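You operate a simulated robot arm through the tools that you are given. There is no shell and no other tool. Be economical: measure what you need, move in short steps, check, and stop when the job is done.

You are at the controls of a simulated robot arm. One attempt, no reset.

JOB
Press the fallen blooms back on the lily: white on the tall stem, cream on the short.

Only the result counts: the job must be done as asked and must still hold three seconds after the hand-in. Knocking over, shifting, dropping, spilling or breaking anything else fails it.

ROBOT AND FRAMES
A 7-joint arm with a two-finger parallel gripper, fixed in place. Base frame: the origin is at the foot of the arm, x ahead of it, y to its left, z up. Readings come in m, degrees, newtons and seconds.
With the tool pointing down near the work surface it reaches from about 0.1 to 0.38 m from the base axis. Its first joint turns from -115.0 to 115.0 degrees. Payload 3.91 kg.
The TCP is the grasp point between the finger pads, 0.03 m short of the fingertips. In the tool frame z runs along the fingers and y along their closing line. The gripper opens to 0.11 m. The fingers are 0.02 m wide and 0.01 m thick; the gripper's body (0.048 by 0.112 m) begins 0.055 m behind the TCP.
Orientation is that of the tool frame in the base frame, as a unit quaternion [x, y, z, w]. With the fingers straight down and closing along the base's y, the tool's x points along the base's -x, its y along +y and its z along -z.

CONTROLS
- The arm moves only by the tool apply_moves. Its argument "motion" is a list of rows, each a list of 3 entries, a list of its own where there are three numbers: the finger opening in m, from 0 to 0.11, then the shift along the tool's x, y, z in m, then the turn, a rotation vector about the tool's x, y, z in degrees. In form: [[fingers, [tx, ty, tz], [wx, wy, wz]], ...]. A call has 1 to 20 rows; each row shifts and turns the commanded pose from where the row before left it, along the tool's axes as they then stand. Each row takes 0.2 s and may step no farther than 0.05 m and 8.6 degrees from the row before; otherwise, or with a gripper value out of range, the whole call is refused. A pose out of reach is approached as far as the arm can. The call stops where the force on the tool passes 40 N (or 10 N more than at its start, if that is more) or the arm is blocked; 0.2 s more then pass. Each finger travels about 0.108 m/s and halts on what it meets, pressing with about 42 N; the grip force reading is that of the motor and also rises with nothing between the fingers. The clock runs only during rows and for 0.2 s after the last one: add rows that do not move to give the fingers time. It gives the time, the measured TCP pose, the force on the tool (base axes), the opening and the grip force at its end, in the units of the frame above (readings bear some noise), with the torque about the TCP (base axes, N m) and any sound that the robot's microphone picked up.
- Cameras (640 x 400 px; columns grow to the right, rows downward): "scene" is fixed at [0.4074, -0.495, 1.3631]; the picture's right is [1.00, 0.08, 0.00], its down [0.04, -0.48, -0.88] and it looks along [-0.07, 0.88, -0.48] (base axes); focal length 308 px, centre (320, 200). "wrist" rides on the gripper at [0.072, 0.017, -0.103] in the tool frame; the picture's right is [-0.23, 0.97, 0.00], its down [-0.76, -0.18, -0.62] and it looks along [-0.61, -0.14, 0.78] (tool axes); focal length 222 px, centre (320, 200). There is no depth. A picture from a camera that has moved, and an enlarged one, comes with that camera's place and axes in the base frame and with its lens. The place of the scene camera against the robot may be out by one fixed shift of up to 0.012 m in any direction.
- camera(camera): a new picture of that camera. It takes no simulated time.
- lift_body(by): slides the trunk up (or, below 0, down) by that many m; the arm rides with it, the base frame stays. It gives what a move gives, with no picture.
- zoom(camera, box): a new picture of the part [left, top, right, bottom] of that camera's present view, enlarged. It takes no simulated time.
- job_done(): hands the job in; it is judged then, once.

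Work in short steps. Places have to be worked out from the pictures, the camera data and where the tool is seen: move nearer, look again, correct. Check each grasp and each placing, and mend what went wrong. You have 120 turns and 64 pictures in all, those below and enlarged ones among them. Open the gripper and draw the arm clear of the work before you hand the job in, unless the task says otherwise; then end with one line.

The tools are called after "Emit:" as a command line: name --argument value ..., lists and objects as JSON in quotes. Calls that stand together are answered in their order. apply_moves: Moves the arm, as the interface text tells. Its arguments: {"type":"object","properties":{"motion":{"type":"array"}},"required":["motion"]} The other tools are called the same way: lift_body (by) slides the trunk up or down; camera (camera) takes a picture; zoom (camera, box) takes an enlarged picture of a part of a camera's view; job_done () hands the job in.

At the start:

```text
clock: 0.0
tool_pos: [0.2665, 0.2867, 1.1369]
orientation: [-0.001, 1.0, -0.001, 0.0]
wrist_force: [-0.1, -0.2, 0.2]
wrist_torque: [-0.01, 0.02, 0.0]
opening: 0.11
grasp_force: 0.1
trunk travel left (down, up): [-0.85, 0.14]
```

scene: 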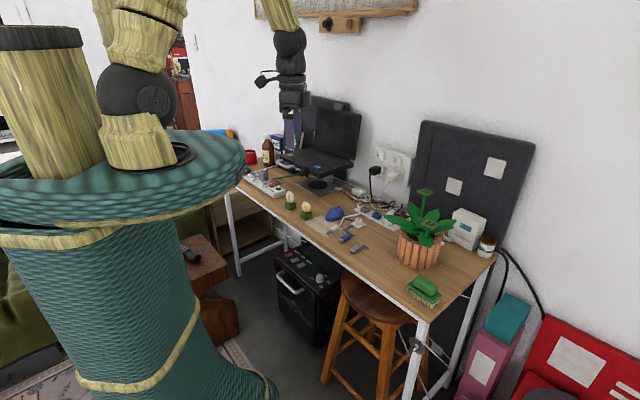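
wrist: 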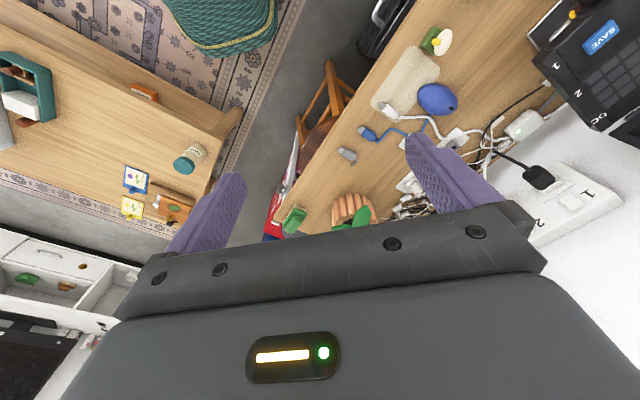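

The blooms seem to lie on the desk near the left and the plant is in the pot on the right. I'll zoom in on both areas.

Emit:
zoom --camera "scene" --box '[380, 170, 500, 310]'

Emit:
zoom --camera "scene" --box '[240, 160, 400, 260]'

```text
2.86 times, centred on (440, 240) of scene
camera zoom: at [0.4074, -0.495, 1.3631], right [1.0, 0.08, 0.0], down [0.04, -0.48, -0.88], along [-0.07, 0.88, -0.48], focal length 880 px, centre (-23, 86)
```

zoom: 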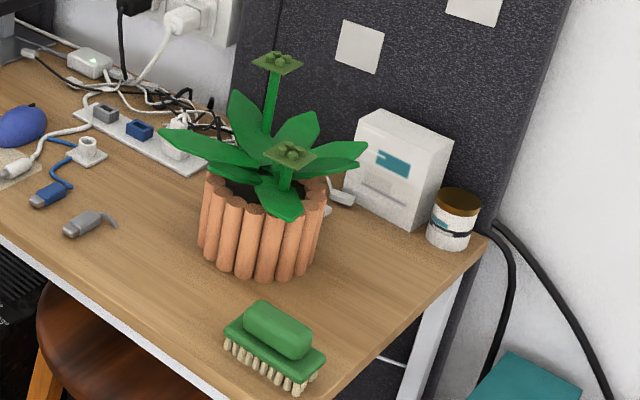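

```text
4.00 times, centred on (320, 210) of scene
camera zoom: at [0.4074, -0.495, 1.3631], right [1.0, 0.08, 0.0], down [0.04, -0.48, -0.88], along [-0.07, 0.88, -0.48], focal length 1232 px, centre (320, 160)
```

zoom: 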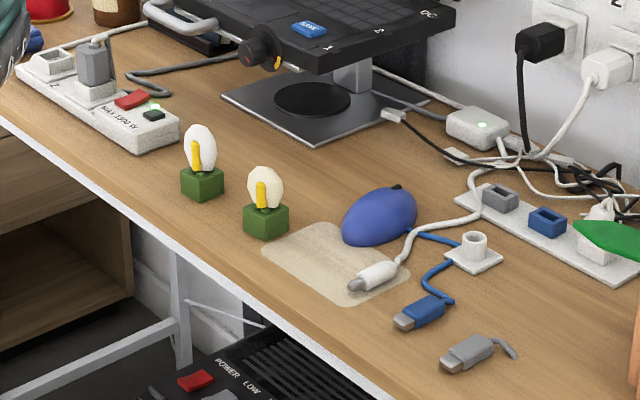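

By triangulating the two cameras, I put the desk top at z≈0.74 with its near edge about 0.48 m from the base axis. The blooms are green bricks at about (0.27, 0.49). That is far for the present shoulder height, so I'll lower the trunk and look again; the gripper is over free space.

Emit:
lift_body --by -0.15

Emit:
camera --camera "wrist"

Emit:
camera --camera "scene"

```text
clock: 1.8
tool_pos: [0.2667, 0.2865, 0.9875]
orientation: [0.001, 1.0, -0.001, 0.001]
wrist_force: [-0.2, -0.8, 0.2]
wrist_torque: [-0.01, 0.0, -0.03]
opening: 0.1101
grasp_force: 0.1
trunk travel left (down, up): [-0.7, 0.29]
```

```text
59 pictures are left
camera wrist: at [0.194, 0.3041, 1.0897], right [0.23, 0.97, 0.0], down [0.76, -0.18, 0.62], along [0.61, -0.14, -0.78], focal length 222 px, centre (320, 200)
```

wrist: 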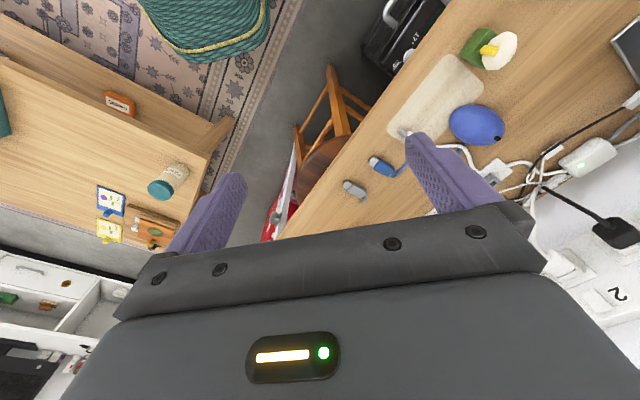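

```text
58 pictures are left
```

scene: 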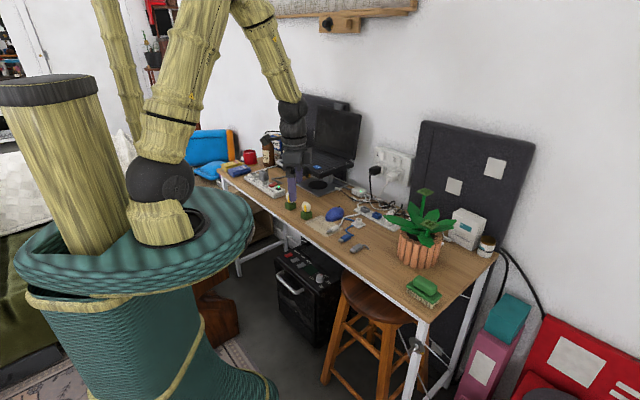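

Both views agree: the right bloom is near (0.265, 0.49, 0.755). I'll lower the trunk slightly more and move the tool out toward the blooms at about z 0.92.

Emit:
lift_body --by -0.08

Emit:
apply_moves --motion '[[0.11, [0, 0.03, -0.01], [0, 0, 0]], [0.11, [0.01, 0.03, -0.01], [0, 0, 0]], [0.11, [0.01, 0.03, 0], [0, 0, 0]], [0.11, [0.01, 0.03, 0], [0, 0, 0]]]'

Emit:
camera --camera "wrist"

```text
clock: 2.9
tool_pos: [0.2666, 0.2862, 0.9071]
orientation: [0.0, 1.0, 0.0, 0.0]
wrist_force: [-1.0, 0.3, 0.3]
wrist_torque: [0.03, -0.01, 0.0]
opening: 0.1101
grasp_force: 0.0
trunk travel left (down, up): [-0.62, 0.37]
```

```text
clock: 3.9
tool_pos: [0.235, 0.4068, 0.9267]
orientation: [0.0, 1.0, 0.0, 0.0]
wrist_force: [0.2, -0.1, -1.2]
wrist_torque: [0.03, -0.01, 0.02]
opening: 0.1101
grasp_force: 0.0
trunk travel left (down, up): [-0.62, 0.37]
```

```text
57 pictures are left
camera wrist: at [0.1614, 0.4236, 1.0297], right [0.23, 0.97, 0.0], down [0.76, -0.18, 0.62], along [0.61, -0.14, -0.78], focal length 222 px, centre (320, 200)
```

wrist: 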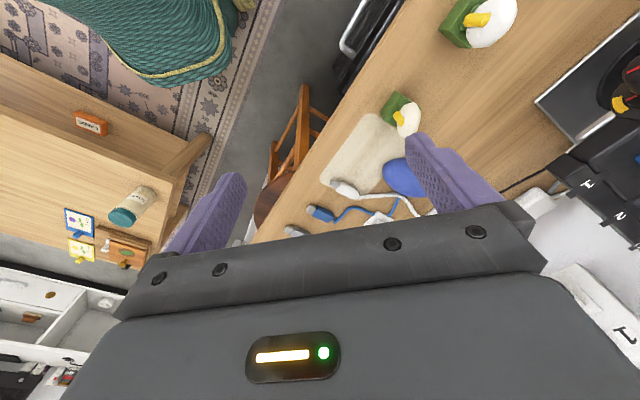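

The reach is fine here and both blooms are in view. I'll zoom in on them from both cameras for colour and geometry.

Emit:
zoom --camera "wrist" --box '[360, 0, 540, 140]'

Emit:
zoom --camera "scene" --box '[275, 180, 325, 225]'

```text
2.86 times, centred on (450, 70) of wrist
camera zoom: at [0.1614, 0.4236, 1.0297], right [0.23, 0.97, 0.0], down [0.76, -0.18, 0.62], along [0.61, -0.14, -0.78], focal length 635 px, centre (-51, 571)
```

zoom: 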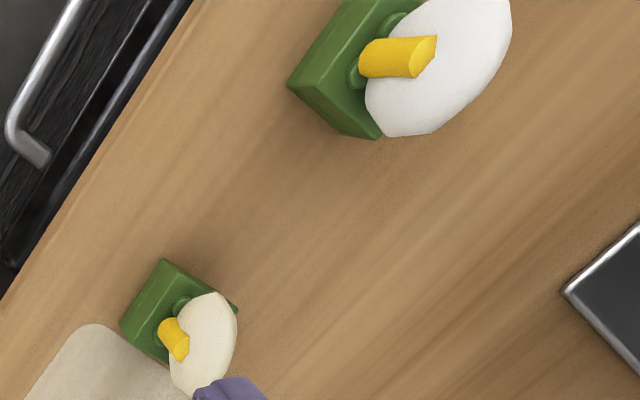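

```text
8.89 times, centred on (300, 202) of scene
camera zoom: at [0.4074, -0.495, 1.3631], right [1.0, 0.08, 0.0], down [0.04, -0.48, -0.88], along [-0.07, 0.88, -0.48], focal length 2737 px, centre (498, 178)
```

zoom: 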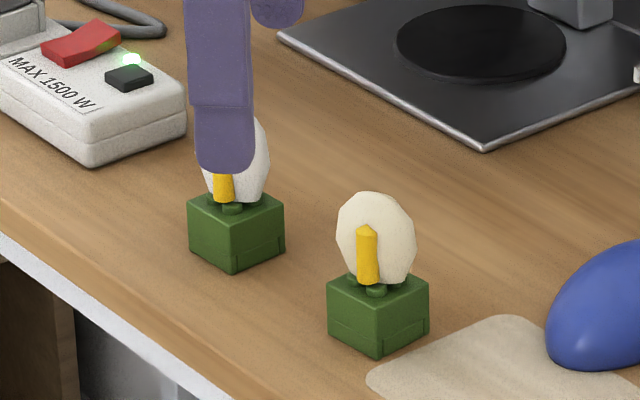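

White is the left (brighter) bloom and cream is the right. The bricks are aligned with the desk edge at about 45°, and the petals are thin along the desk's normal, so I want the gripper to close along (0.707, 0.707). I'll shift, yaw by 45° and look closely.

Emit:
apply_moves --motion '[[0.11, [-0.03, 0.011, 0], [0, 0, 0]], [0.11, [-0.03, 0.011, 0], [0, 0, 0]], [0.11, [-0.02, 0.011, 0], [0, 0, 0]], [0.11, [0, 0, 0], [0, 0, 7.5]], [0.11, [0, 0, 0], [0, 0, 7.5]], [0.11, [0, 0, 0], [0, 0, 7.5]], [0.11, [0, 0, 0], [0, 0, 7.5]], [0.11, [0, 0, 0], [0, 0, 7.5]], [0.11, [0, 0, 0], [0, 0, 7.5]]]'

Emit:
camera --camera "wrist"

```text
clock: 5.9
tool_pos: [0.3163, 0.4397, 0.9264]
orientation: [0.383, 0.924, -0.001, 0.0]
wrist_force: [0.2, 0.7, 0.5]
wrist_torque: [0.03, 0.03, -0.02]
opening: 0.1099
grasp_force: 0.1
trunk travel left (down, up): [-0.62, 0.37]
```

```text
54 pictures are left
camera wrist: at [0.2771, 0.5034, 1.0294], right [0.85, 0.53, 0.0], down [0.41, -0.67, 0.62], along [0.33, -0.53, -0.78], focal length 222 px, centre (320, 200)
```

wrist: 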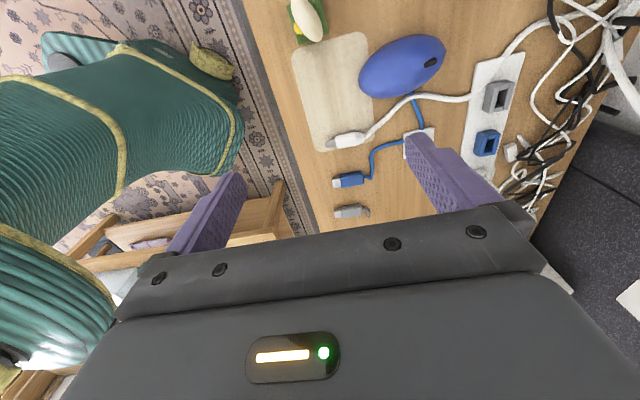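

The yaw is right. I'll back the gripper along tool +x so the cream bloom comes into view between the fingers.

Emit:
apply_moves --motion '[[0.11, [0.025, 0, 0], [0, 0, 0]], [0.11, [0.025, 0, 0], [0, 0, 0]]]'

Emit:
camera --camera "wrist"

```text
clock: 6.5
tool_pos: [0.2802, 0.4758, 0.9285]
orientation: [0.382, 0.924, 0.0, 0.0]
wrist_force: [0.6, 0.4, -0.1]
wrist_torque: [0.0, -0.02, 0.03]
opening: 0.1098
grasp_force: 0.1
trunk travel left (down, up): [-0.62, 0.37]
```

```text
53 pictures are left
camera wrist: at [0.2408, 0.5392, 1.0298], right [0.85, 0.53, 0.0], down [0.41, -0.66, 0.62], along [0.33, -0.53, -0.78], focal length 222 px, centre (320, 200)
```

wrist: 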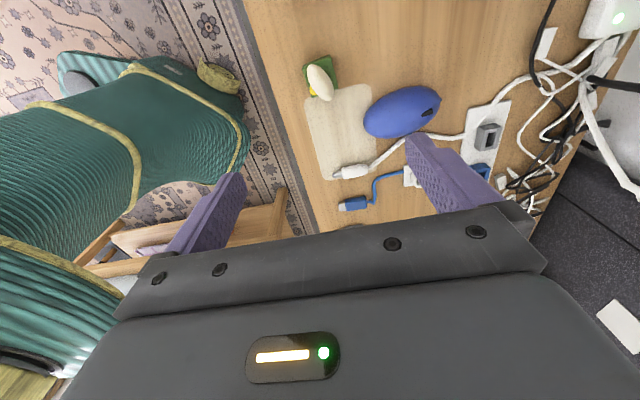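

Emit:
zoom --camera "wrist" --box '[280, 30, 380, 120]'

```text
4.44 times, centred on (330, 75) of wrist
camera zoom: at [0.2408, 0.5392, 1.0298], right [0.85, 0.53, 0.0], down [0.41, -0.66, 0.62], along [0.33, -0.53, -0.78], focal length 987 px, centre (276, 756)
```

zoom: 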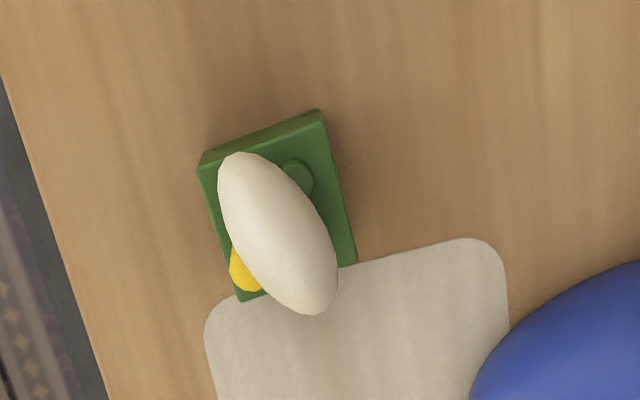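

The cream brick is about 31 mm square, centred near (0.267, 0.500) at a yaw of about 49°, and closing along n clears the petals. Before grasping I'll survey the plant and test reach there, moving up and toward it.

Emit:
apply_moves --motion '[[0.11, [-0.0368, 0.0127, -0.0213], [0, 0, 0]], [0.11, [-0.0368, 0.0127, -0.0213], [0, 0, 0]], [0.11, [-0.0368, 0.0127, -0.0213], [0, 0, 0]], [0.11, [-0.0368, 0.0127, -0.0213], [0, 0, 0]], [0.11, [-0.0368, 0.0127, -0.0213], [0, 0, 0]], [0.11, [-0.0368, 0.0127, -0.0213], [0, 0, 0]], [0.11, [-0.0368, 0.0127, -0.0213], [0, 0, 0]], [0.11, [-0.0368, 0.0127, -0.0213], [0, 0, 0]]]'

Emit:
camera --camera "wrist"

```text
clock: 8.3
tool_pos: [0.5602, 0.3385, 1.0971]
orientation: [0.382, 0.924, 0.0, -0.001]
wrist_force: [-0.2, 0.5, -0.2]
wrist_torque: [0.01, 0.01, 0.01]
opening: 0.11
grasp_force: 0.1
trunk travel left (down, up): [-0.62, 0.37]
```

```text
51 pictures are left
camera wrist: at [0.5201, 0.4014, 1.1996], right [0.85, 0.53, 0.0], down [0.41, -0.66, 0.62], along [0.33, -0.53, -0.78], focal length 222 px, centre (320, 200)
```

wrist: 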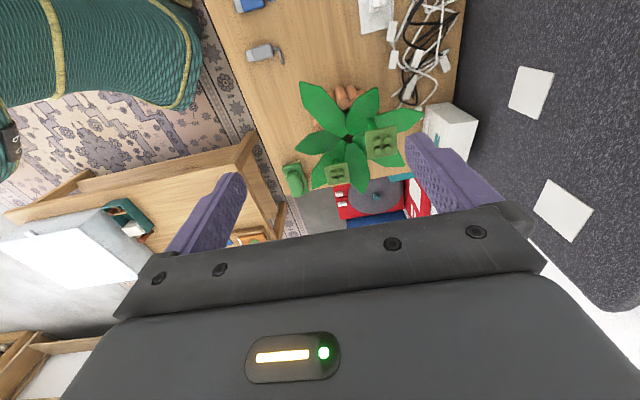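

The arm reaches here. Both stem plates are visible, so I'll zoom in to measure them.

Emit:
zoom --camera "wrist" --box '[290, 70, 430, 200]'

Emit:
zoom --camera "scene" --box '[395, 180, 465, 240]'

```text
3.08 times, centred on (360, 135) of wrist
camera zoom: at [0.5201, 0.4014, 1.1996], right [0.85, 0.53, 0.0], down [0.41, -0.66, 0.62], along [0.33, -0.53, -0.78], focal length 684 px, centre (197, 400)
```

zoom: 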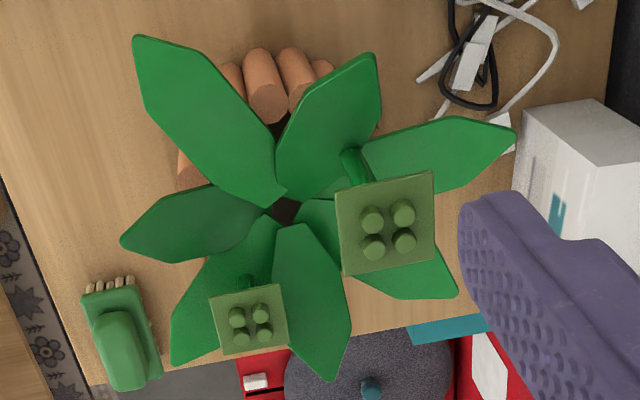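

```text
6.67 times, centred on (430, 210) of scene
camera zoom: at [0.4074, -0.495, 1.3631], right [1.0, 0.08, 0.0], down [0.04, -0.48, -0.88], along [-0.07, 0.88, -0.48], focal length 2052 px, centre (-413, 133)
```

zoom: 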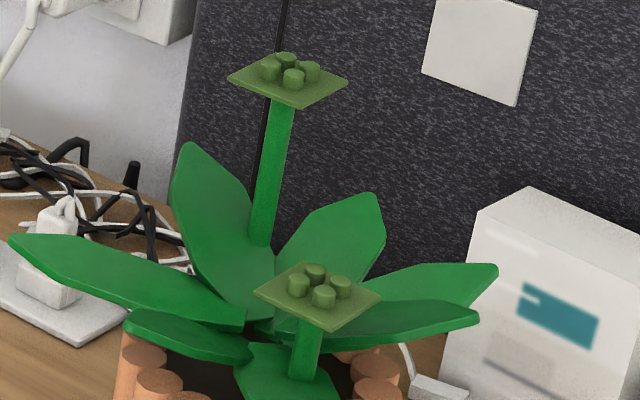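

Triangulated stud plates: tall at about (0.644, 0.344, 0.951), short at about (0.646, 0.252, 0.895), both 36 mm square with yaw 45°, which matches my gripper yaw. I'll test reach above the tall plate, staying clear of it, and use the new view to refine the measurement.

Emit:
apply_moves --motion '[[0.11, [-0.0186, 0.021, 0.01], [0, 0, 0]], [0.11, [-0.0186, 0.021, 0.01], [0, 0, 0]], [0.11, [-0.0186, 0.021, 0.01], [0, 0, 0]]]'

Emit:
camera --camera "wrist"

Emit:
camera --camera "scene"

```text
clock: 9.1
tool_pos: [0.6302, 0.3372, 1.0608]
orientation: [0.382, 0.924, 0.0, 0.0]
wrist_force: [-0.2, -0.8, 1.2]
wrist_torque: [0.04, -0.03, 0.01]
opening: 0.1101
grasp_force: 0.1
out of reach, approached as far as the arm can: row 3
trunk travel left (down, up): [-0.62, 0.37]
```

```text
48 pictures are left
camera wrist: at [0.59, 0.4005, 1.1646], right [0.85, 0.53, 0.0], down [0.41, -0.66, 0.62], along [0.33, -0.53, -0.78], focal length 222 px, centre (320, 200)
```

wrist: 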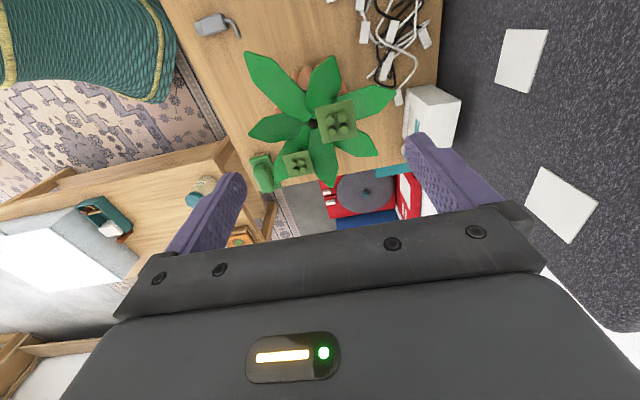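

```text
47 pictures are left
```

scene: 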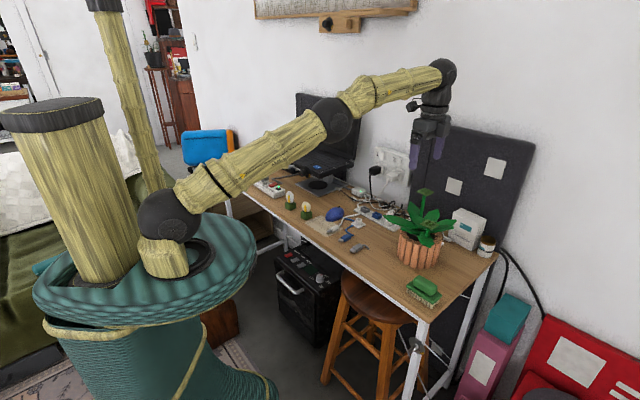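

The reach limit is about 0.715 m here because the arm slopes up. Raising the trunk later will level the arm and give more reach. I'll zoom in to refine the plates by parallax.

Emit:
zoom --camera "wrist" --box '[250, 80, 390, 190]'

```text
3.64 times, centred on (320, 135) of wrist
camera zoom: at [0.59, 0.4005, 1.1646], right [0.85, 0.53, 0.0], down [0.41, -0.66, 0.62], along [0.33, -0.53, -0.78], focal length 808 px, centre (320, 436)
```

zoom: 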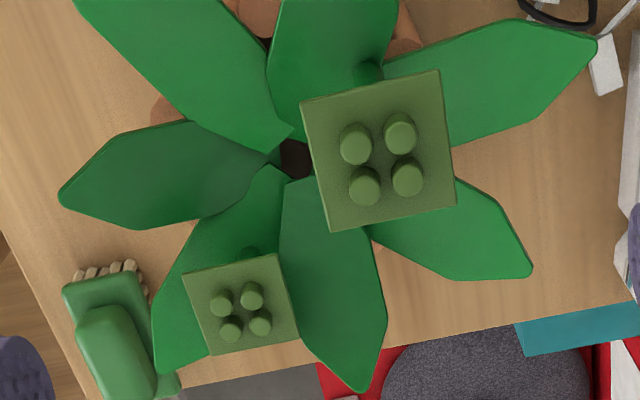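

Refined plates: tall (0.646, 0.343, 0.942), short (0.647, 0.2525, 0.889). I'll return to the spot above the cream bloom.

Emit:
apply_moves --motion '[[0.11, [0.0186, -0.021, -0.01], [0, 0, 0]], [0.11, [0.0186, -0.021, -0.01], [0, 0, 0]], [0.11, [0.0186, -0.021, -0.01], [0, 0, 0]], [0.11, [0.0368, -0.0127, 0.0213], [0, 0, 0]], [0.11, [0.0368, -0.0127, 0.0213], [0, 0, 0]], [0.11, [0.0368, -0.0127, 0.0213], [0, 0, 0]], [0.11, [0.0368, -0.0127, 0.0213], [0, 0, 0]], [0.11, [0.0368, -0.0127, 0.0213], [0, 0, 0]], [0.11, [0.0368, -0.0127, 0.0213], [0, 0, 0]], [0.11, [0.0368, -0.0127, 0.0213], [0, 0, 0]], [0.11, [0.0368, -0.0127, 0.0213], [0, 0, 0]], [0.11, [0.0264, 0.0074, 0], [0, 0, 0]], [0.11, [0, 0, 0.04], [0, 0, 0]], [0.11, [0, 0, 0], [0, 0, 0]]]'

Emit:
camera --camera "wrist"

```text
clock: 12.1
tool_pos: [0.2544, 0.4928, 0.8821]
orientation: [0.382, 0.924, 0.0, 0.001]
wrist_force: [0.2, 0.2, 0.6]
wrist_torque: [0.0, -0.02, -0.02]
opening: 0.1101
grasp_force: 0.0
trunk travel left (down, up): [-0.62, 0.37]
```

```text
45 pictures are left
camera wrist: at [0.215, 0.556, 0.9854], right [0.85, 0.53, 0.0], down [0.41, -0.66, 0.62], along [0.33, -0.53, -0.78], focal length 222 px, centre (320, 200)
```

wrist: 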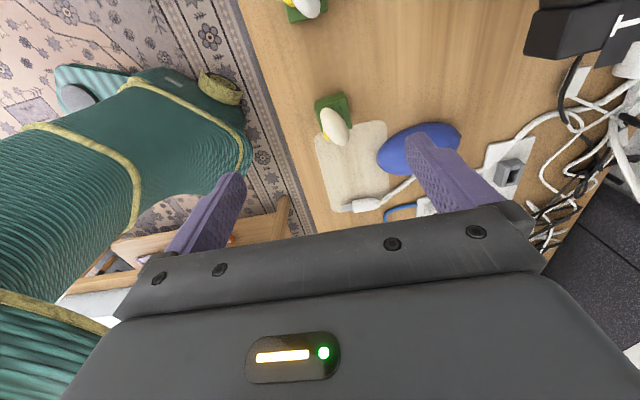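

The reach clamp shifted me slightly. I'll zoom on the cream bloom to measure its position and height from this lower view.

Emit:
zoom --camera "wrist" --box '[290, 80, 380, 150]'

```text
5.71 times, centred on (335, 115) of wrist
camera zoom: at [0.215, 0.556, 0.9854], right [0.85, 0.53, 0.0], down [0.41, -0.66, 0.62], along [0.33, -0.53, -0.78], focal length 1269 px, centre (234, 686)
```

zoom: 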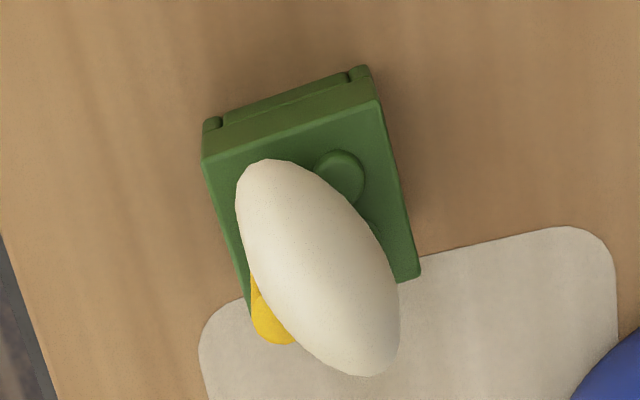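

The cream brick's top is at z≈0.759, the desk at about 0.735, and the centre at (0.267, 0.499) with yaw about 49°. I'll align the yaw, narrow to 0.07 to keep clear of the blue object, and descend partway.

Emit:
apply_moves --motion '[[0.09, [-0.0045, 0.0136, 0], [0, 0, 0]], [0.07, [0, 0, 0.02], [0, 0, -4.5]], [0.07, [0, 0, 0.02], [0, 0, 0]], [0.07, [0, 0, 0], [0, 0, 0]]]'

Emit:
camera --camera "wrist"

Emit:
zoom --camera "scene" --box '[275, 150, 355, 225]'

```text
clock: 13.1
tool_pos: [0.2655, 0.5, 0.8424]
orientation: [0.346, 0.938, 0.0, 0.0]
wrist_force: [-0.1, -0.1, 0.8]
wrist_torque: [0.04, 0.0, 0.0]
opening: 0.0701
grasp_force: 0.1
trunk travel left (down, up): [-0.62, 0.37]
```

```text
43 pictures are left
camera wrist: at [0.222, 0.56, 0.9448], right [0.8, 0.59, 0.0], down [0.46, -0.63, 0.62], along [0.37, -0.5, -0.78], focal length 222 px, centre (320, 200)
```

wrist: 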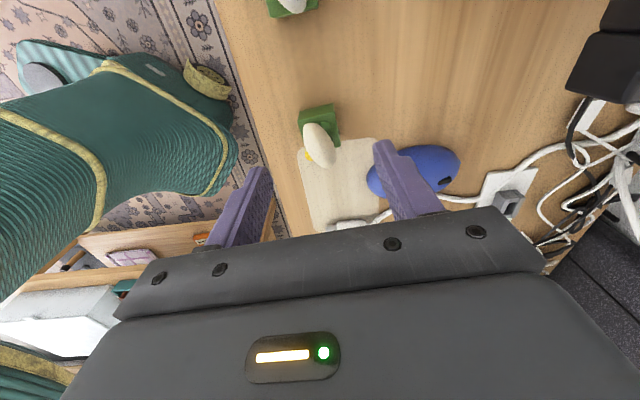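

```text
5.33 times, centred on (315, 188) of scene
camera zoom: at [0.4074, -0.495, 1.3631], right [1.0, 0.08, 0.0], down [0.04, -0.48, -0.88], along [-0.07, 0.88, -0.48], focal length 1642 px, centre (347, 267)
```

zoom: 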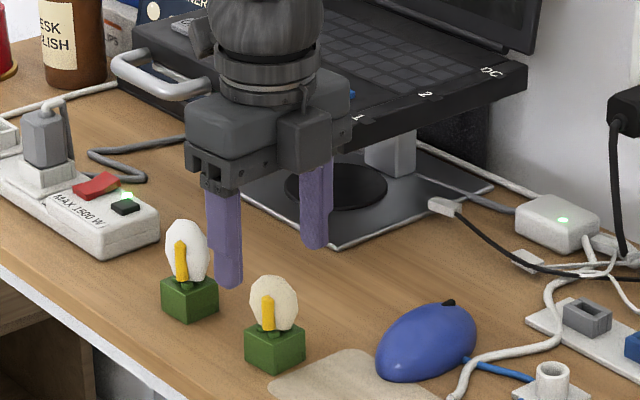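

The alignment looks right in both views: the projected fingertip midpoint lands on the brick. I'll descend to TCP z≈0.773.

Emit:
apply_moves --motion '[[0.07, [-0.001, 0.0005, 0.025], [0, 0, 0]], [0.07, [0, 0, 0.02], [0, 0, 0]], [0.07, [0, 0, 0.015], [0, 0, 0]], [0.07, [0, 0, 0.01], [0, 0, 0]], [0.07, [0, 0, 0], [0, 0, 0]]]'

Emit:
zoom --camera "scene" --box '[275, 170, 335, 225]'

Emit:
zoom --camera "wrist" --box '[220, 80, 460, 230]'

```text
clock: 14.3
tool_pos: [0.27, 0.4986, 0.7713]
orientation: [0.346, 0.938, 0.001, 0.0]
wrist_force: [-0.4, 0.7, -0.2]
wrist_torque: [0.01, 0.04, -0.01]
opening: 0.0699
grasp_force: 0.1
trunk travel left (down, up): [-0.62, 0.37]
```

```text
7.27 times, centred on (305, 198) of scene
camera zoom: at [0.4074, -0.495, 1.3631], right [1.0, 0.08, 0.0], down [0.04, -0.48, -0.88], along [-0.07, 0.88, -0.48], focal length 2239 px, centre (429, 218)
```

zoom: 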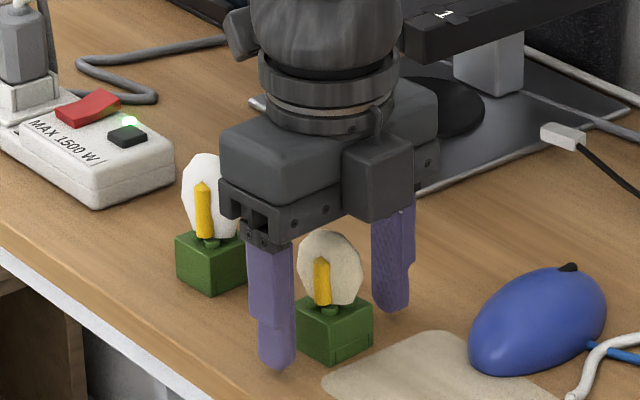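

```text
2.67 times, centred on (340, 155) of wrist
camera zoom: at [0.2243, 0.5596, 0.8739], right [0.81, 0.59, 0.0], down [0.46, -0.63, 0.62], along [0.37, -0.5, -0.78], focal length 592 px, centre (267, 320)
```

zoom: 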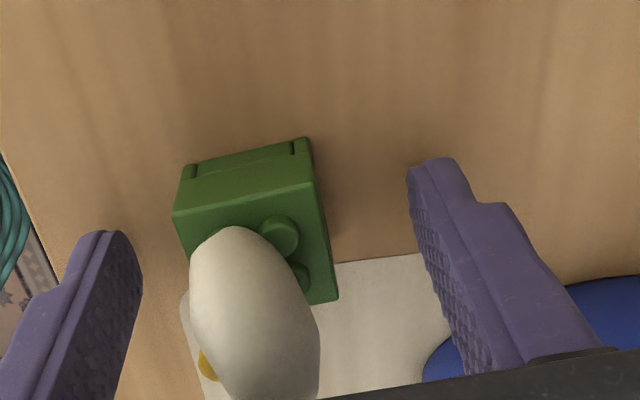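

The fingers straddle the brick, with the tool about 4 mm too far along +y. I'll shift back and close.

Emit:
apply_moves --motion '[[0.07, [0, -0.0035, 0], [0, 0, 0]], [0.05, [0, 0, 0], [0, 0, 0]], [0.03, [0, 0, 0], [0, 0, 0]], [0.01, [0, 0, 0], [0, 0, 0]], [0.01, [0, 0, 0], [0, 0, 0]]]'

Emit:
zoom --camera "wrist" --box '[220, 80, 460, 230]'

```text
clock: 15.5
tool_pos: [0.266, 0.4969, 0.7716]
orientation: [0.346, 0.938, 0.001, 0.0]
wrist_force: [-0.1, 0.1, 0.6]
wrist_torque: [0.01, 0.0, 0.01]
opening: 0.0307
grasp_force: 41.8
trunk travel left (down, up): [-0.62, 0.37]
```

```text
2.67 times, centred on (340, 155) of wrist
camera zoom: at [0.2219, 0.557, 0.8739], right [0.81, 0.59, 0.0], down [0.46, -0.63, 0.62], along [0.37, -0.5, -0.78], focal length 592 px, centre (267, 320)
```

zoom: 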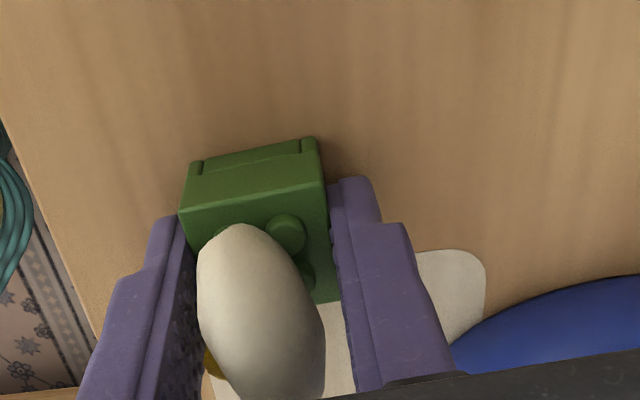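

I have a firm grip at 30.7 mm. I'll lift straight up, yaw back to 45° and check.

Emit:
apply_moves --motion '[[0.01, [0, 0, -0.02], [0, 0, 0]], [0.01, [0, 0, -0.04], [0, 0, 0]], [0.01, [0, 0, -0.04], [0, 0, 0]], [0.01, [0, 0, -0.04], [0, 0, 4.5]], [0.01, [0, 0, -0.04], [0, 0, 0]], [0.01, [0, 0, -0.04], [0, 0, 0]], [0.01, [0, 0, -0.04], [0, 0, 0]]]'

Emit:
camera --camera "wrist"

```text
clock: 17.1
tool_pos: [0.2671, 0.4967, 1.0324]
orientation: [0.383, 0.924, -0.001, 0.0]
wrist_force: [-0.2, -0.6, 0.1]
wrist_torque: [0.02, 0.03, -0.03]
opening: 0.0307
grasp_force: 42.0
trunk travel left (down, up): [-0.62, 0.37]
```

```text
38 pictures are left
camera wrist: at [0.2275, 0.5604, 1.1355], right [0.85, 0.53, 0.0], down [0.41, -0.66, 0.62], along [0.33, -0.53, -0.78], focal length 222 px, centre (320, 200)
```

wrist: 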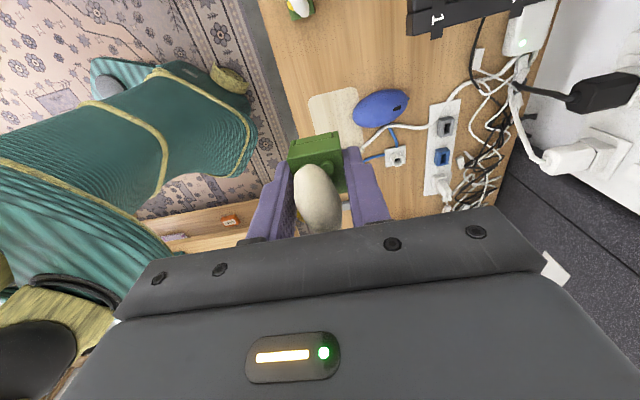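

The cream bloom is held well. I'll travel to above the short stem at z≈1.03.

Emit:
apply_moves --motion '[[0.01, [-0.0442, 0.00965, 0], [0, 0, 0]], [0.01, [-0.0442, 0.00965, 0], [0, 0, 0]], [0.01, [-0.0442, 0.00965, 0], [0, 0, 0]], [0.01, [-0.0442, 0.00965, 0], [0, 0, 0]], [0.01, [-0.0442, 0.00965, 0], [0, 0, 0]], [0.01, [-0.0442, 0.00965, 0], [0, 0, 0]], [0.01, [-0.0442, 0.00965, 0], [0, 0, 0]], [0.01, [-0.0442, 0.00965, 0], [0, 0, 0]], [0.01, [-0.0442, 0.00965, 0], [0, 0, 0]], [0.01, [-0.0442, 0.00965, 0], [0, 0, 0]], [0.01, [0, 0, 0], [0, 0, 0]]]'

Emit:
camera --camera "wrist"

Emit:
zoom --camera "scene" --box '[385, 150, 485, 240]'

```text
clock: 19.5
tool_pos: [0.6452, 0.2517, 1.0295]
orientation: [0.383, 0.924, 0.001, 0.0]
wrist_force: [-0.2, 0.2, -0.3]
wrist_torque: [0.01, 0.02, -0.03]
opening: 0.0307
grasp_force: 41.9
trunk travel left (down, up): [-0.62, 0.37]
```

```text
37 pictures are left
camera wrist: at [0.6066, 0.3159, 1.1326], right [0.85, 0.53, 0.0], down [0.41, -0.66, 0.62], along [0.33, -0.53, -0.78], focal length 222 px, centre (320, 200)
```

wrist: 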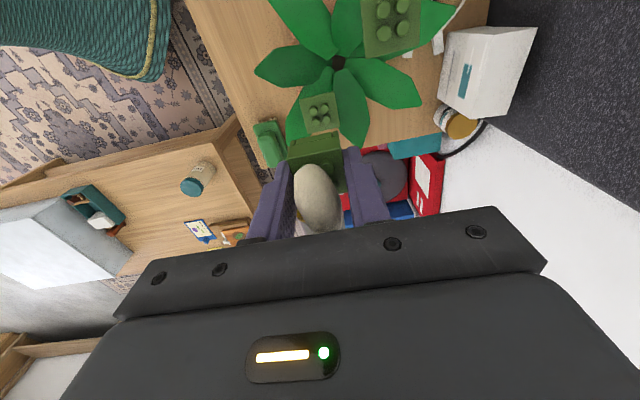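

```text
4.44 times, centred on (435, 195) of scene
camera zoom: at [0.4074, -0.495, 1.3631], right [1.0, 0.08, 0.0], down [0.04, -0.48, -0.88], along [-0.07, 0.88, -0.48], focal length 1368 px, centre (-191, 222)
```

zoom: 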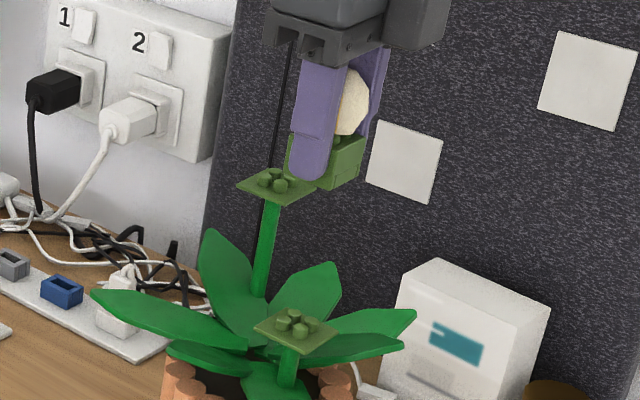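

The brick hovers about 0.10 m above the short plate, roughly in line. I'll zoom for a precise lateral check.

Emit:
zoom --camera "wrist" --box '[270, 75, 370, 175]'

```text
4.00 times, centred on (320, 125) of wrist
camera zoom: at [0.6066, 0.3159, 1.1326], right [0.85, 0.53, 0.0], down [0.41, -0.66, 0.62], along [0.33, -0.53, -0.78], focal length 888 px, centre (320, 500)
```

zoom: 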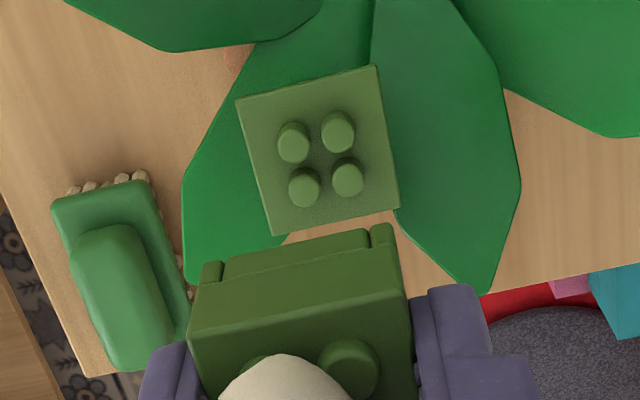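

The plate centre comes out at about (0.648, 0.250, 0.885), and the brick is centred on the TCP. I'll correct laterally, descend 0.08 and re-check.

Emit:
apply_moves --motion '[[0.01, [-0.004, 0.001, 0.02], [0, 0, 0]], [0.01, [0, 0, 0.02], [0, 0, 0]], [0.01, [0, 0, 0.02], [0, 0, 0]], [0.01, [0, 0, 0.02], [0, 0, 0]], [0.01, [0, 0, 0], [0, 0, 0]]]'

Emit:
zoom --camera "wrist" --box '[260, 75, 380, 175]'

Emit:
zoom --camera "scene" --box '[400, 180, 470, 240]'

```text
clock: 20.7
tool_pos: [0.6526, 0.2506, 0.9514]
orientation: [0.383, 0.924, 0.001, 0.0]
wrist_force: [0.1, -0.3, -0.3]
wrist_torque: [-0.02, 0.0, -0.02]
opening: 0.0305
grasp_force: 42.1
trunk travel left (down, up): [-0.62, 0.37]
```

```text
4.00 times, centred on (320, 125) of wrist
camera zoom: at [0.6118, 0.3135, 1.0543], right [0.85, 0.53, 0.0], down [0.41, -0.66, 0.62], along [0.33, -0.53, -0.78], focal length 888 px, centre (320, 500)
```

zoom: 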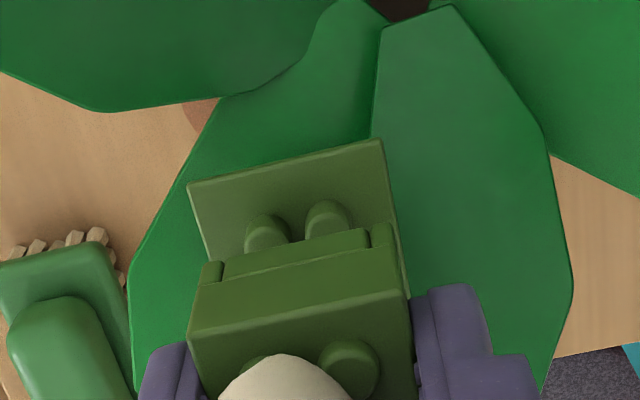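

```text
6.67 times, centred on (435, 210) of scene
camera zoom: at [0.4074, -0.495, 1.3631], right [1.0, 0.08, 0.0], down [0.04, -0.48, -0.88], along [-0.07, 0.88, -0.48], focal length 2052 px, centre (-447, 133)
```

zoom: 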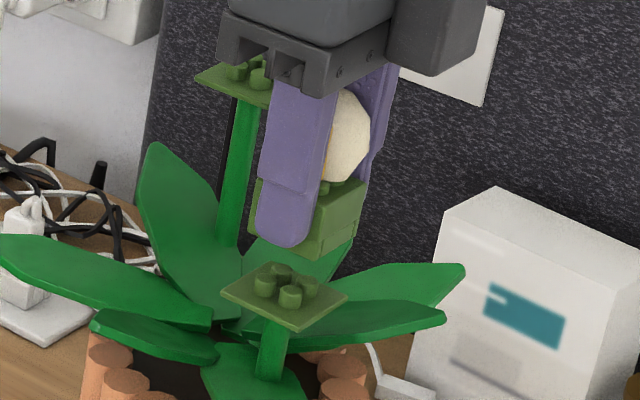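

Both views say the brick sits about 3 mm too far in +x_base relative to the plate. I'll correct by tool (+0.0022, −0.0022) and check again slightly lower.

Emit:
apply_moves --motion '[[0.01, [0.0022, -0.0022, 0.006], [0, 0, 0]], [0.01, [0, 0, 0], [0, 0, 0]], [0.01, [0, 0, 0], [0, 0, 0]]]'

Emit:
zoom --camera "wrist" --box '[260, 75, 380, 175]'

Emit:
zoom --camera "scene" --box '[415, 195, 455, 235]'

```text
clock: 21.5
tool_pos: [0.6488, 0.2483, 0.9451]
orientation: [0.383, 0.924, 0.0, 0.0]
wrist_force: [0.4, -0.3, 0.2]
wrist_torque: [-0.05, 0.0, -0.01]
opening: 0.0307
grasp_force: 42.0
trunk travel left (down, up): [-0.62, 0.37]
```

```text
4.00 times, centred on (320, 125) of wrist
camera zoom: at [0.6091, 0.3132, 1.0483], right [0.85, 0.53, 0.0], down [0.41, -0.66, 0.62], along [0.33, -0.53, -0.78], focal length 888 px, centre (320, 500)
```

zoom: 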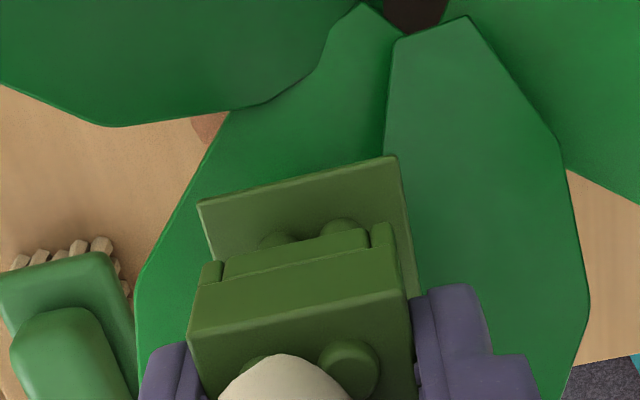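

```text
10.00 times, centred on (435, 215) of scene
camera zoom: at [0.4074, -0.495, 1.3631], right [1.0, 0.08, 0.0], down [0.04, -0.48, -0.88], along [-0.07, 0.88, -0.48], focal length 3079 px, centre (-830, 50)
```

zoom: 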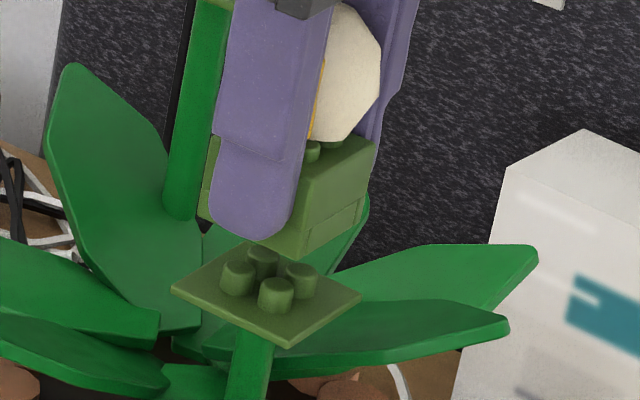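

Alignment is now within about 1 mm. I'll descend in small steps and watch the force.

Emit:
apply_moves --motion '[[0.01, [-0.0006, 0, 0.004], [0, 0, 0]], [0.01, [0, 0, 0.004], [0, 0, 0]], [0.01, [0, 0, 0.003], [0, 0, 0]], [0.01, [0, 0, 0.002], [0, 0, 0]], [0.01, [0, 0, 0], [0, 0, 0]]]'

Emit:
zoom --camera "scene" --box '[415, 195, 455, 235]'

Emit:
zoom --camera "wrist" --box '[260, 75, 380, 175]'

```text
clock: 22.7
tool_pos: [0.6488, 0.2503, 0.9325]
orientation: [0.382, 0.924, 0.0, 0.0]
wrist_force: [0.1, 0.5, -0.7]
wrist_torque: [-0.03, -0.03, 0.02]
opening: 0.0306
grasp_force: 42.4
trunk travel left (down, up): [-0.62, 0.37]
```

```text
10.00 times, centred on (435, 215) of scene
camera zoom: at [0.4074, -0.495, 1.3631], right [1.0, 0.08, 0.0], down [0.04, -0.48, -0.88], along [-0.07, 0.88, -0.48], focal length 3079 px, centre (-830, 50)
```

zoom: 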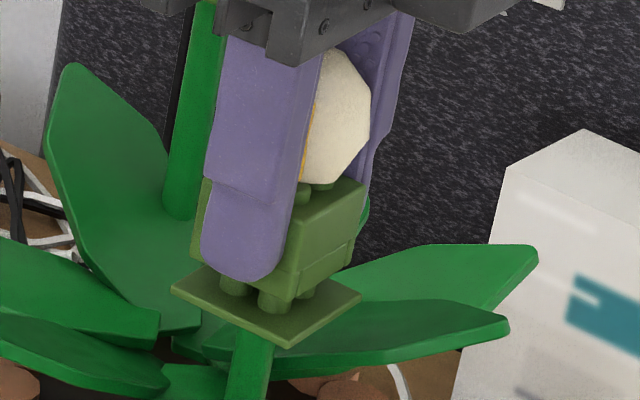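

```text
4.00 times, centred on (320, 125) of wrist
camera zoom: at [0.6089, 0.3133, 1.0349], right [0.85, 0.53, 0.0], down [0.41, -0.66, 0.62], along [0.33, -0.53, -0.78], focal length 888 px, centre (320, 500)
```

zoom: 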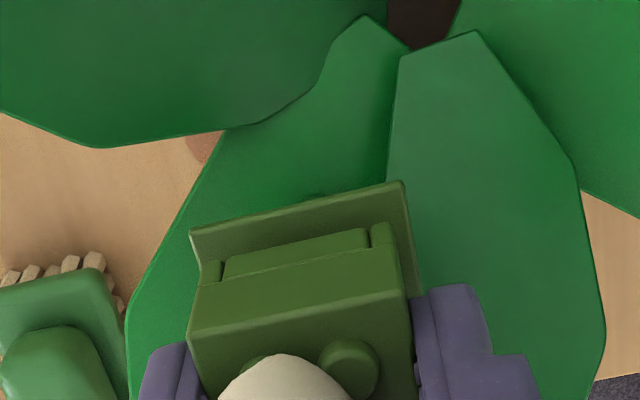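

It is aligned to within about 0.5 mm, with the studs just meeting the brick. I'll press down in 2 mm steps; the force guard will stop me.

Emit:
apply_moves --motion '[[0.01, [0, -0.0003, 0.002], [0, 0, 0]], [0.01, [0, 0, 0.002], [0, 0, 0]], [0.01, [0, 0, 0.002], [0, 0, 0]], [0.01, [0, 0, 0.002], [0, 0, 0]], [0.01, [0, 0, 0.002], [0, 0, 0]]]'

Emit:
zoom --camera "scene" --box '[415, 195, 455, 235]'

```text
clock: 23.9
tool_pos: [0.6472, 0.2492, 0.9234]
orientation: [0.382, 0.924, 0.001, 0.0]
wrist_force: [2.5, -2.6, 3.6]
wrist_torque: [0.4, 0.06, -0.06]
opening: 0.0309
grasp_force: 42.3
trunk travel left (down, up): [-0.62, 0.37]
```

```text
10.00 times, centred on (435, 215) of scene
camera zoom: at [0.4074, -0.495, 1.3631], right [1.0, 0.08, 0.0], down [0.04, -0.48, -0.88], along [-0.07, 0.88, -0.48], focal length 3079 px, centre (-830, 50)
```

zoom: 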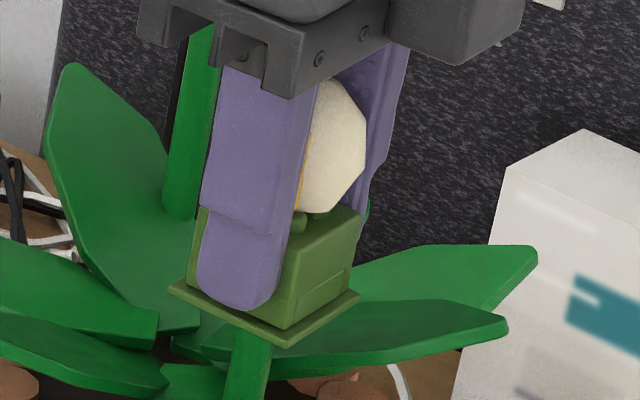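

The studs are engaging, with a small side force along tool −x. I'll ease 0.5 mm that way and keep pressing.

Emit:
apply_moves --motion '[[0.01, [-0.0005, 0, 0.001], [0, 0, 0]], [0.01, [0, 0, 0.002], [0, 0, 0]], [0.01, [0, 0, 0.002], [0, 0, 0]], [0.01, [0, 0, 0.002], [0, 0, 0]], [0.01, [0, 0, 0.002], [0, 0, 0]], [0.01, [0, 0, 0.002], [0, 0, 0]]]'

Emit:
zoom --camera "scene" --box '[415, 195, 455, 235]'

```text
clock: 25.1
tool_pos: [0.6486, 0.2488, 0.9208]
orientation: [0.382, 0.924, 0.003, 0.004]
wrist_force: [-6.3, -2.9, 13.1]
wrist_torque: [-0.24, 0.74, 0.29]
opening: 0.0311
grasp_force: 41.8
trunk travel left (down, up): [-0.62, 0.37]
stopped in row 6: the force on the tool passed its limit at 41 N (the readings are from after the stop); the commanded pose is now the measured one
```

```text
10.00 times, centred on (435, 215) of scene
camera zoom: at [0.4074, -0.495, 1.3631], right [1.0, 0.08, 0.0], down [0.04, -0.48, -0.88], along [-0.07, 0.88, -0.48], focal length 3079 px, centre (-830, 50)
```

zoom: 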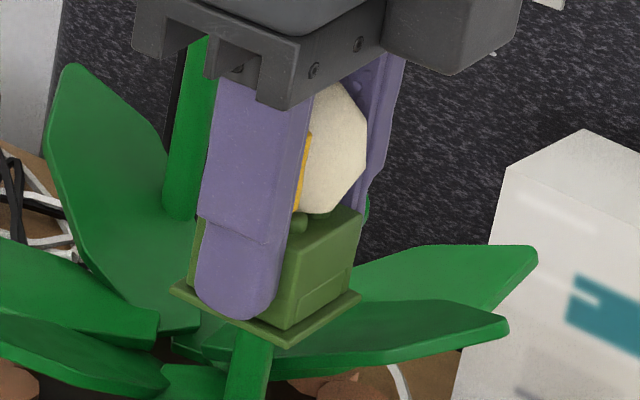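

The press peaked at 41 N and the brick sits flush on the plate by its margins. I'll release with a small opening and check it stays put.

Emit:
apply_moves --motion '[[0.034, [0, 0, 0], [0, 0, 0]], [0.042, [0, 0, 0], [0, 0, 0]], [0.05, [0, 0, 0], [0, 0, 0]], [0.05, [0, 0, 0], [0, 0, 0]]]'

Emit:
zoom --camera "scene" --box '[415, 195, 455, 235]'

Emit:
zoom --camera "wrist" --box '[240, 75, 400, 195]'

```text
clock: 26.1
tool_pos: [0.6496, 0.2492, 0.9175]
orientation: [0.383, 0.924, 0.002, 0.003]
wrist_force: [-1.0, 0.7, -0.2]
wrist_torque: [-0.01, -0.03, 0.03]
opening: 0.05
grasp_force: 0.0
trunk travel left (down, up): [-0.62, 0.37]
```

```text
10.00 times, centred on (435, 215) of scene
camera zoom: at [0.4074, -0.495, 1.3631], right [1.0, 0.08, 0.0], down [0.04, -0.48, -0.88], along [-0.07, 0.88, -0.48], focal length 3079 px, centre (-830, 50)
```

zoom: 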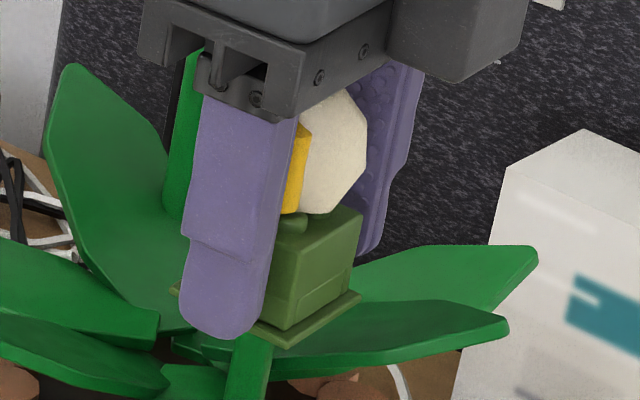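

```text
3.33 times, centred on (320, 135) of wrist
camera zoom: at [0.6099, 0.3132, 1.0204], right [0.85, 0.53, 0.01], down [0.41, -0.67, 0.62], along [0.34, -0.53, -0.78], focal length 740 px, centre (320, 417)
```

zoom: 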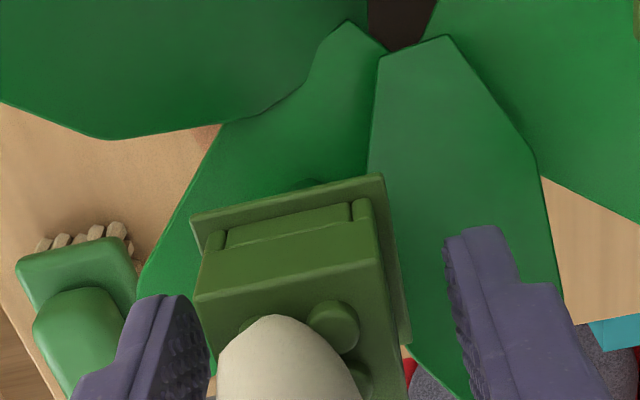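

The cream bloom stays seated on the short stem. I'll rise straight up and check it again from above before going back for the white one.

Emit:
apply_moves --motion '[[0.05, [0, 0, -0.02], [0, 0, 0]], [0.05, [0, 0, -0.03], [0, 0, 0]], [0.05, [0, 0, -0.035], [0, 0, 0]], [0.05, [0, 0, -0.035], [0, 0, 0]], [0.07, [0.0469, -0.00976, 0], [0, 0, 0]], [0.07, [0.0469, -0.00976, 0], [0, 0, 0]], [0.07, [0.0469, -0.00976, 0], [0, 0, 0]], [0.07, [0.0469, -0.00976, 0], [0, 0, 0]], [0.07, [0.0469, -0.00976, 0], [0, 0, 0]], [0.07, [0.0469, -0.00976, 0], [0, 0, 0]], [0.07, [0.0469, -0.00976, 0], [0, 0, 0]], [0.07, [0.0469, -0.00976, 0], [0, 0, 0]], [0.07, [0.0469, -0.00976, 0], [0, 0, 0]], [0.07, [0.0469, -0.00976, 0], [0, 0, 0]], [0.07, [0.0469, -0.00976, 0], [0, 0, 0]], [0.07, [0, 0, 0.04], [0, 0, 0]], [0.07, [0, 0, 0.04], [0, 0, 0]], [0.07, [0, 0, 0], [0, 0, 0]]]'

Emit:
camera --camera "wrist"

Emit:
zoom --camera "scene" --box '[395, 175, 465, 240]'

```text
clock: 29.9
tool_pos: [0.2067, 0.5397, 0.9554]
orientation: [0.382, 0.924, 0.004, 0.003]
wrist_force: [-0.2, -0.3, 0.3]
wrist_torque: [-0.01, 0.03, 0.0]
opening: 0.0701
grasp_force: 0.1
trunk travel left (down, up): [-0.62, 0.37]
```

```text
24 pictures are left
camera wrist: at [0.1668, 0.6025, 1.0576], right [0.85, 0.53, 0.01], down [0.41, -0.67, 0.62], along [0.34, -0.53, -0.78], focal length 222 px, centre (320, 200)
```

wrist: 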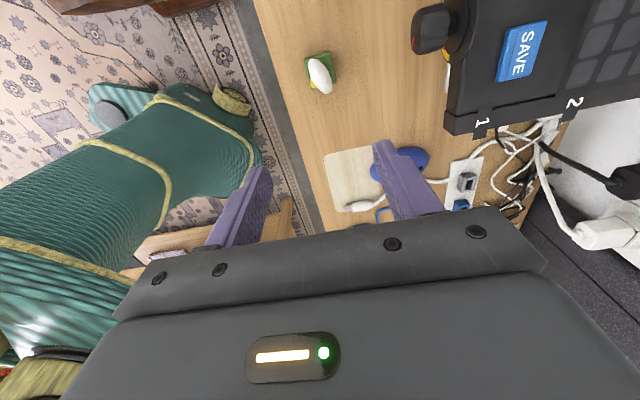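

```text
6.15 times, centred on (430, 208) of scene
camera zoom: at [0.4074, -0.495, 1.3631], right [1.0, 0.08, 0.0], down [0.04, -0.48, -0.88], along [-0.07, 0.88, -0.48], focal length 1895 px, centre (-357, 154)
```

zoom: 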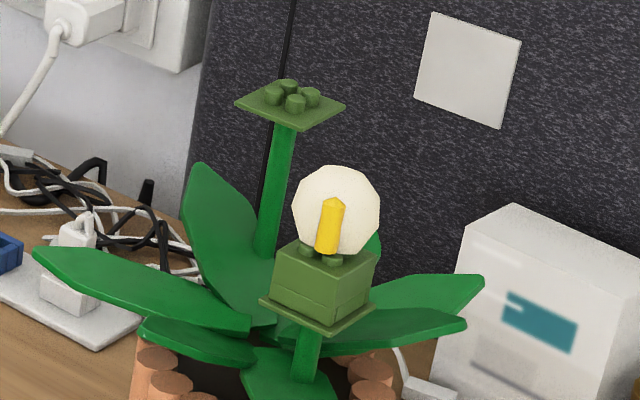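

The cream bloom is properly on the short stem. Now I'll zoom on the white one to measure it.

Emit:
zoom --camera "wrist" --box '[280, 35, 370, 105]'

```text
5.71 times, centred on (325, 70) of wrist
camera zoom: at [0.1668, 0.6025, 1.0576], right [0.85, 0.53, 0.01], down [0.41, -0.67, 0.62], along [0.34, -0.53, -0.78], focal length 1269 px, centre (291, 943)
```

zoom: 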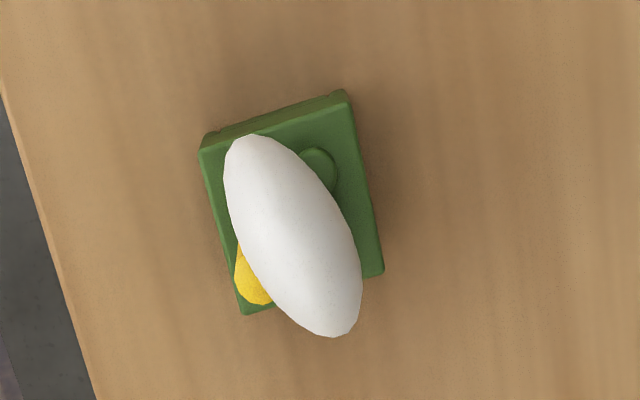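

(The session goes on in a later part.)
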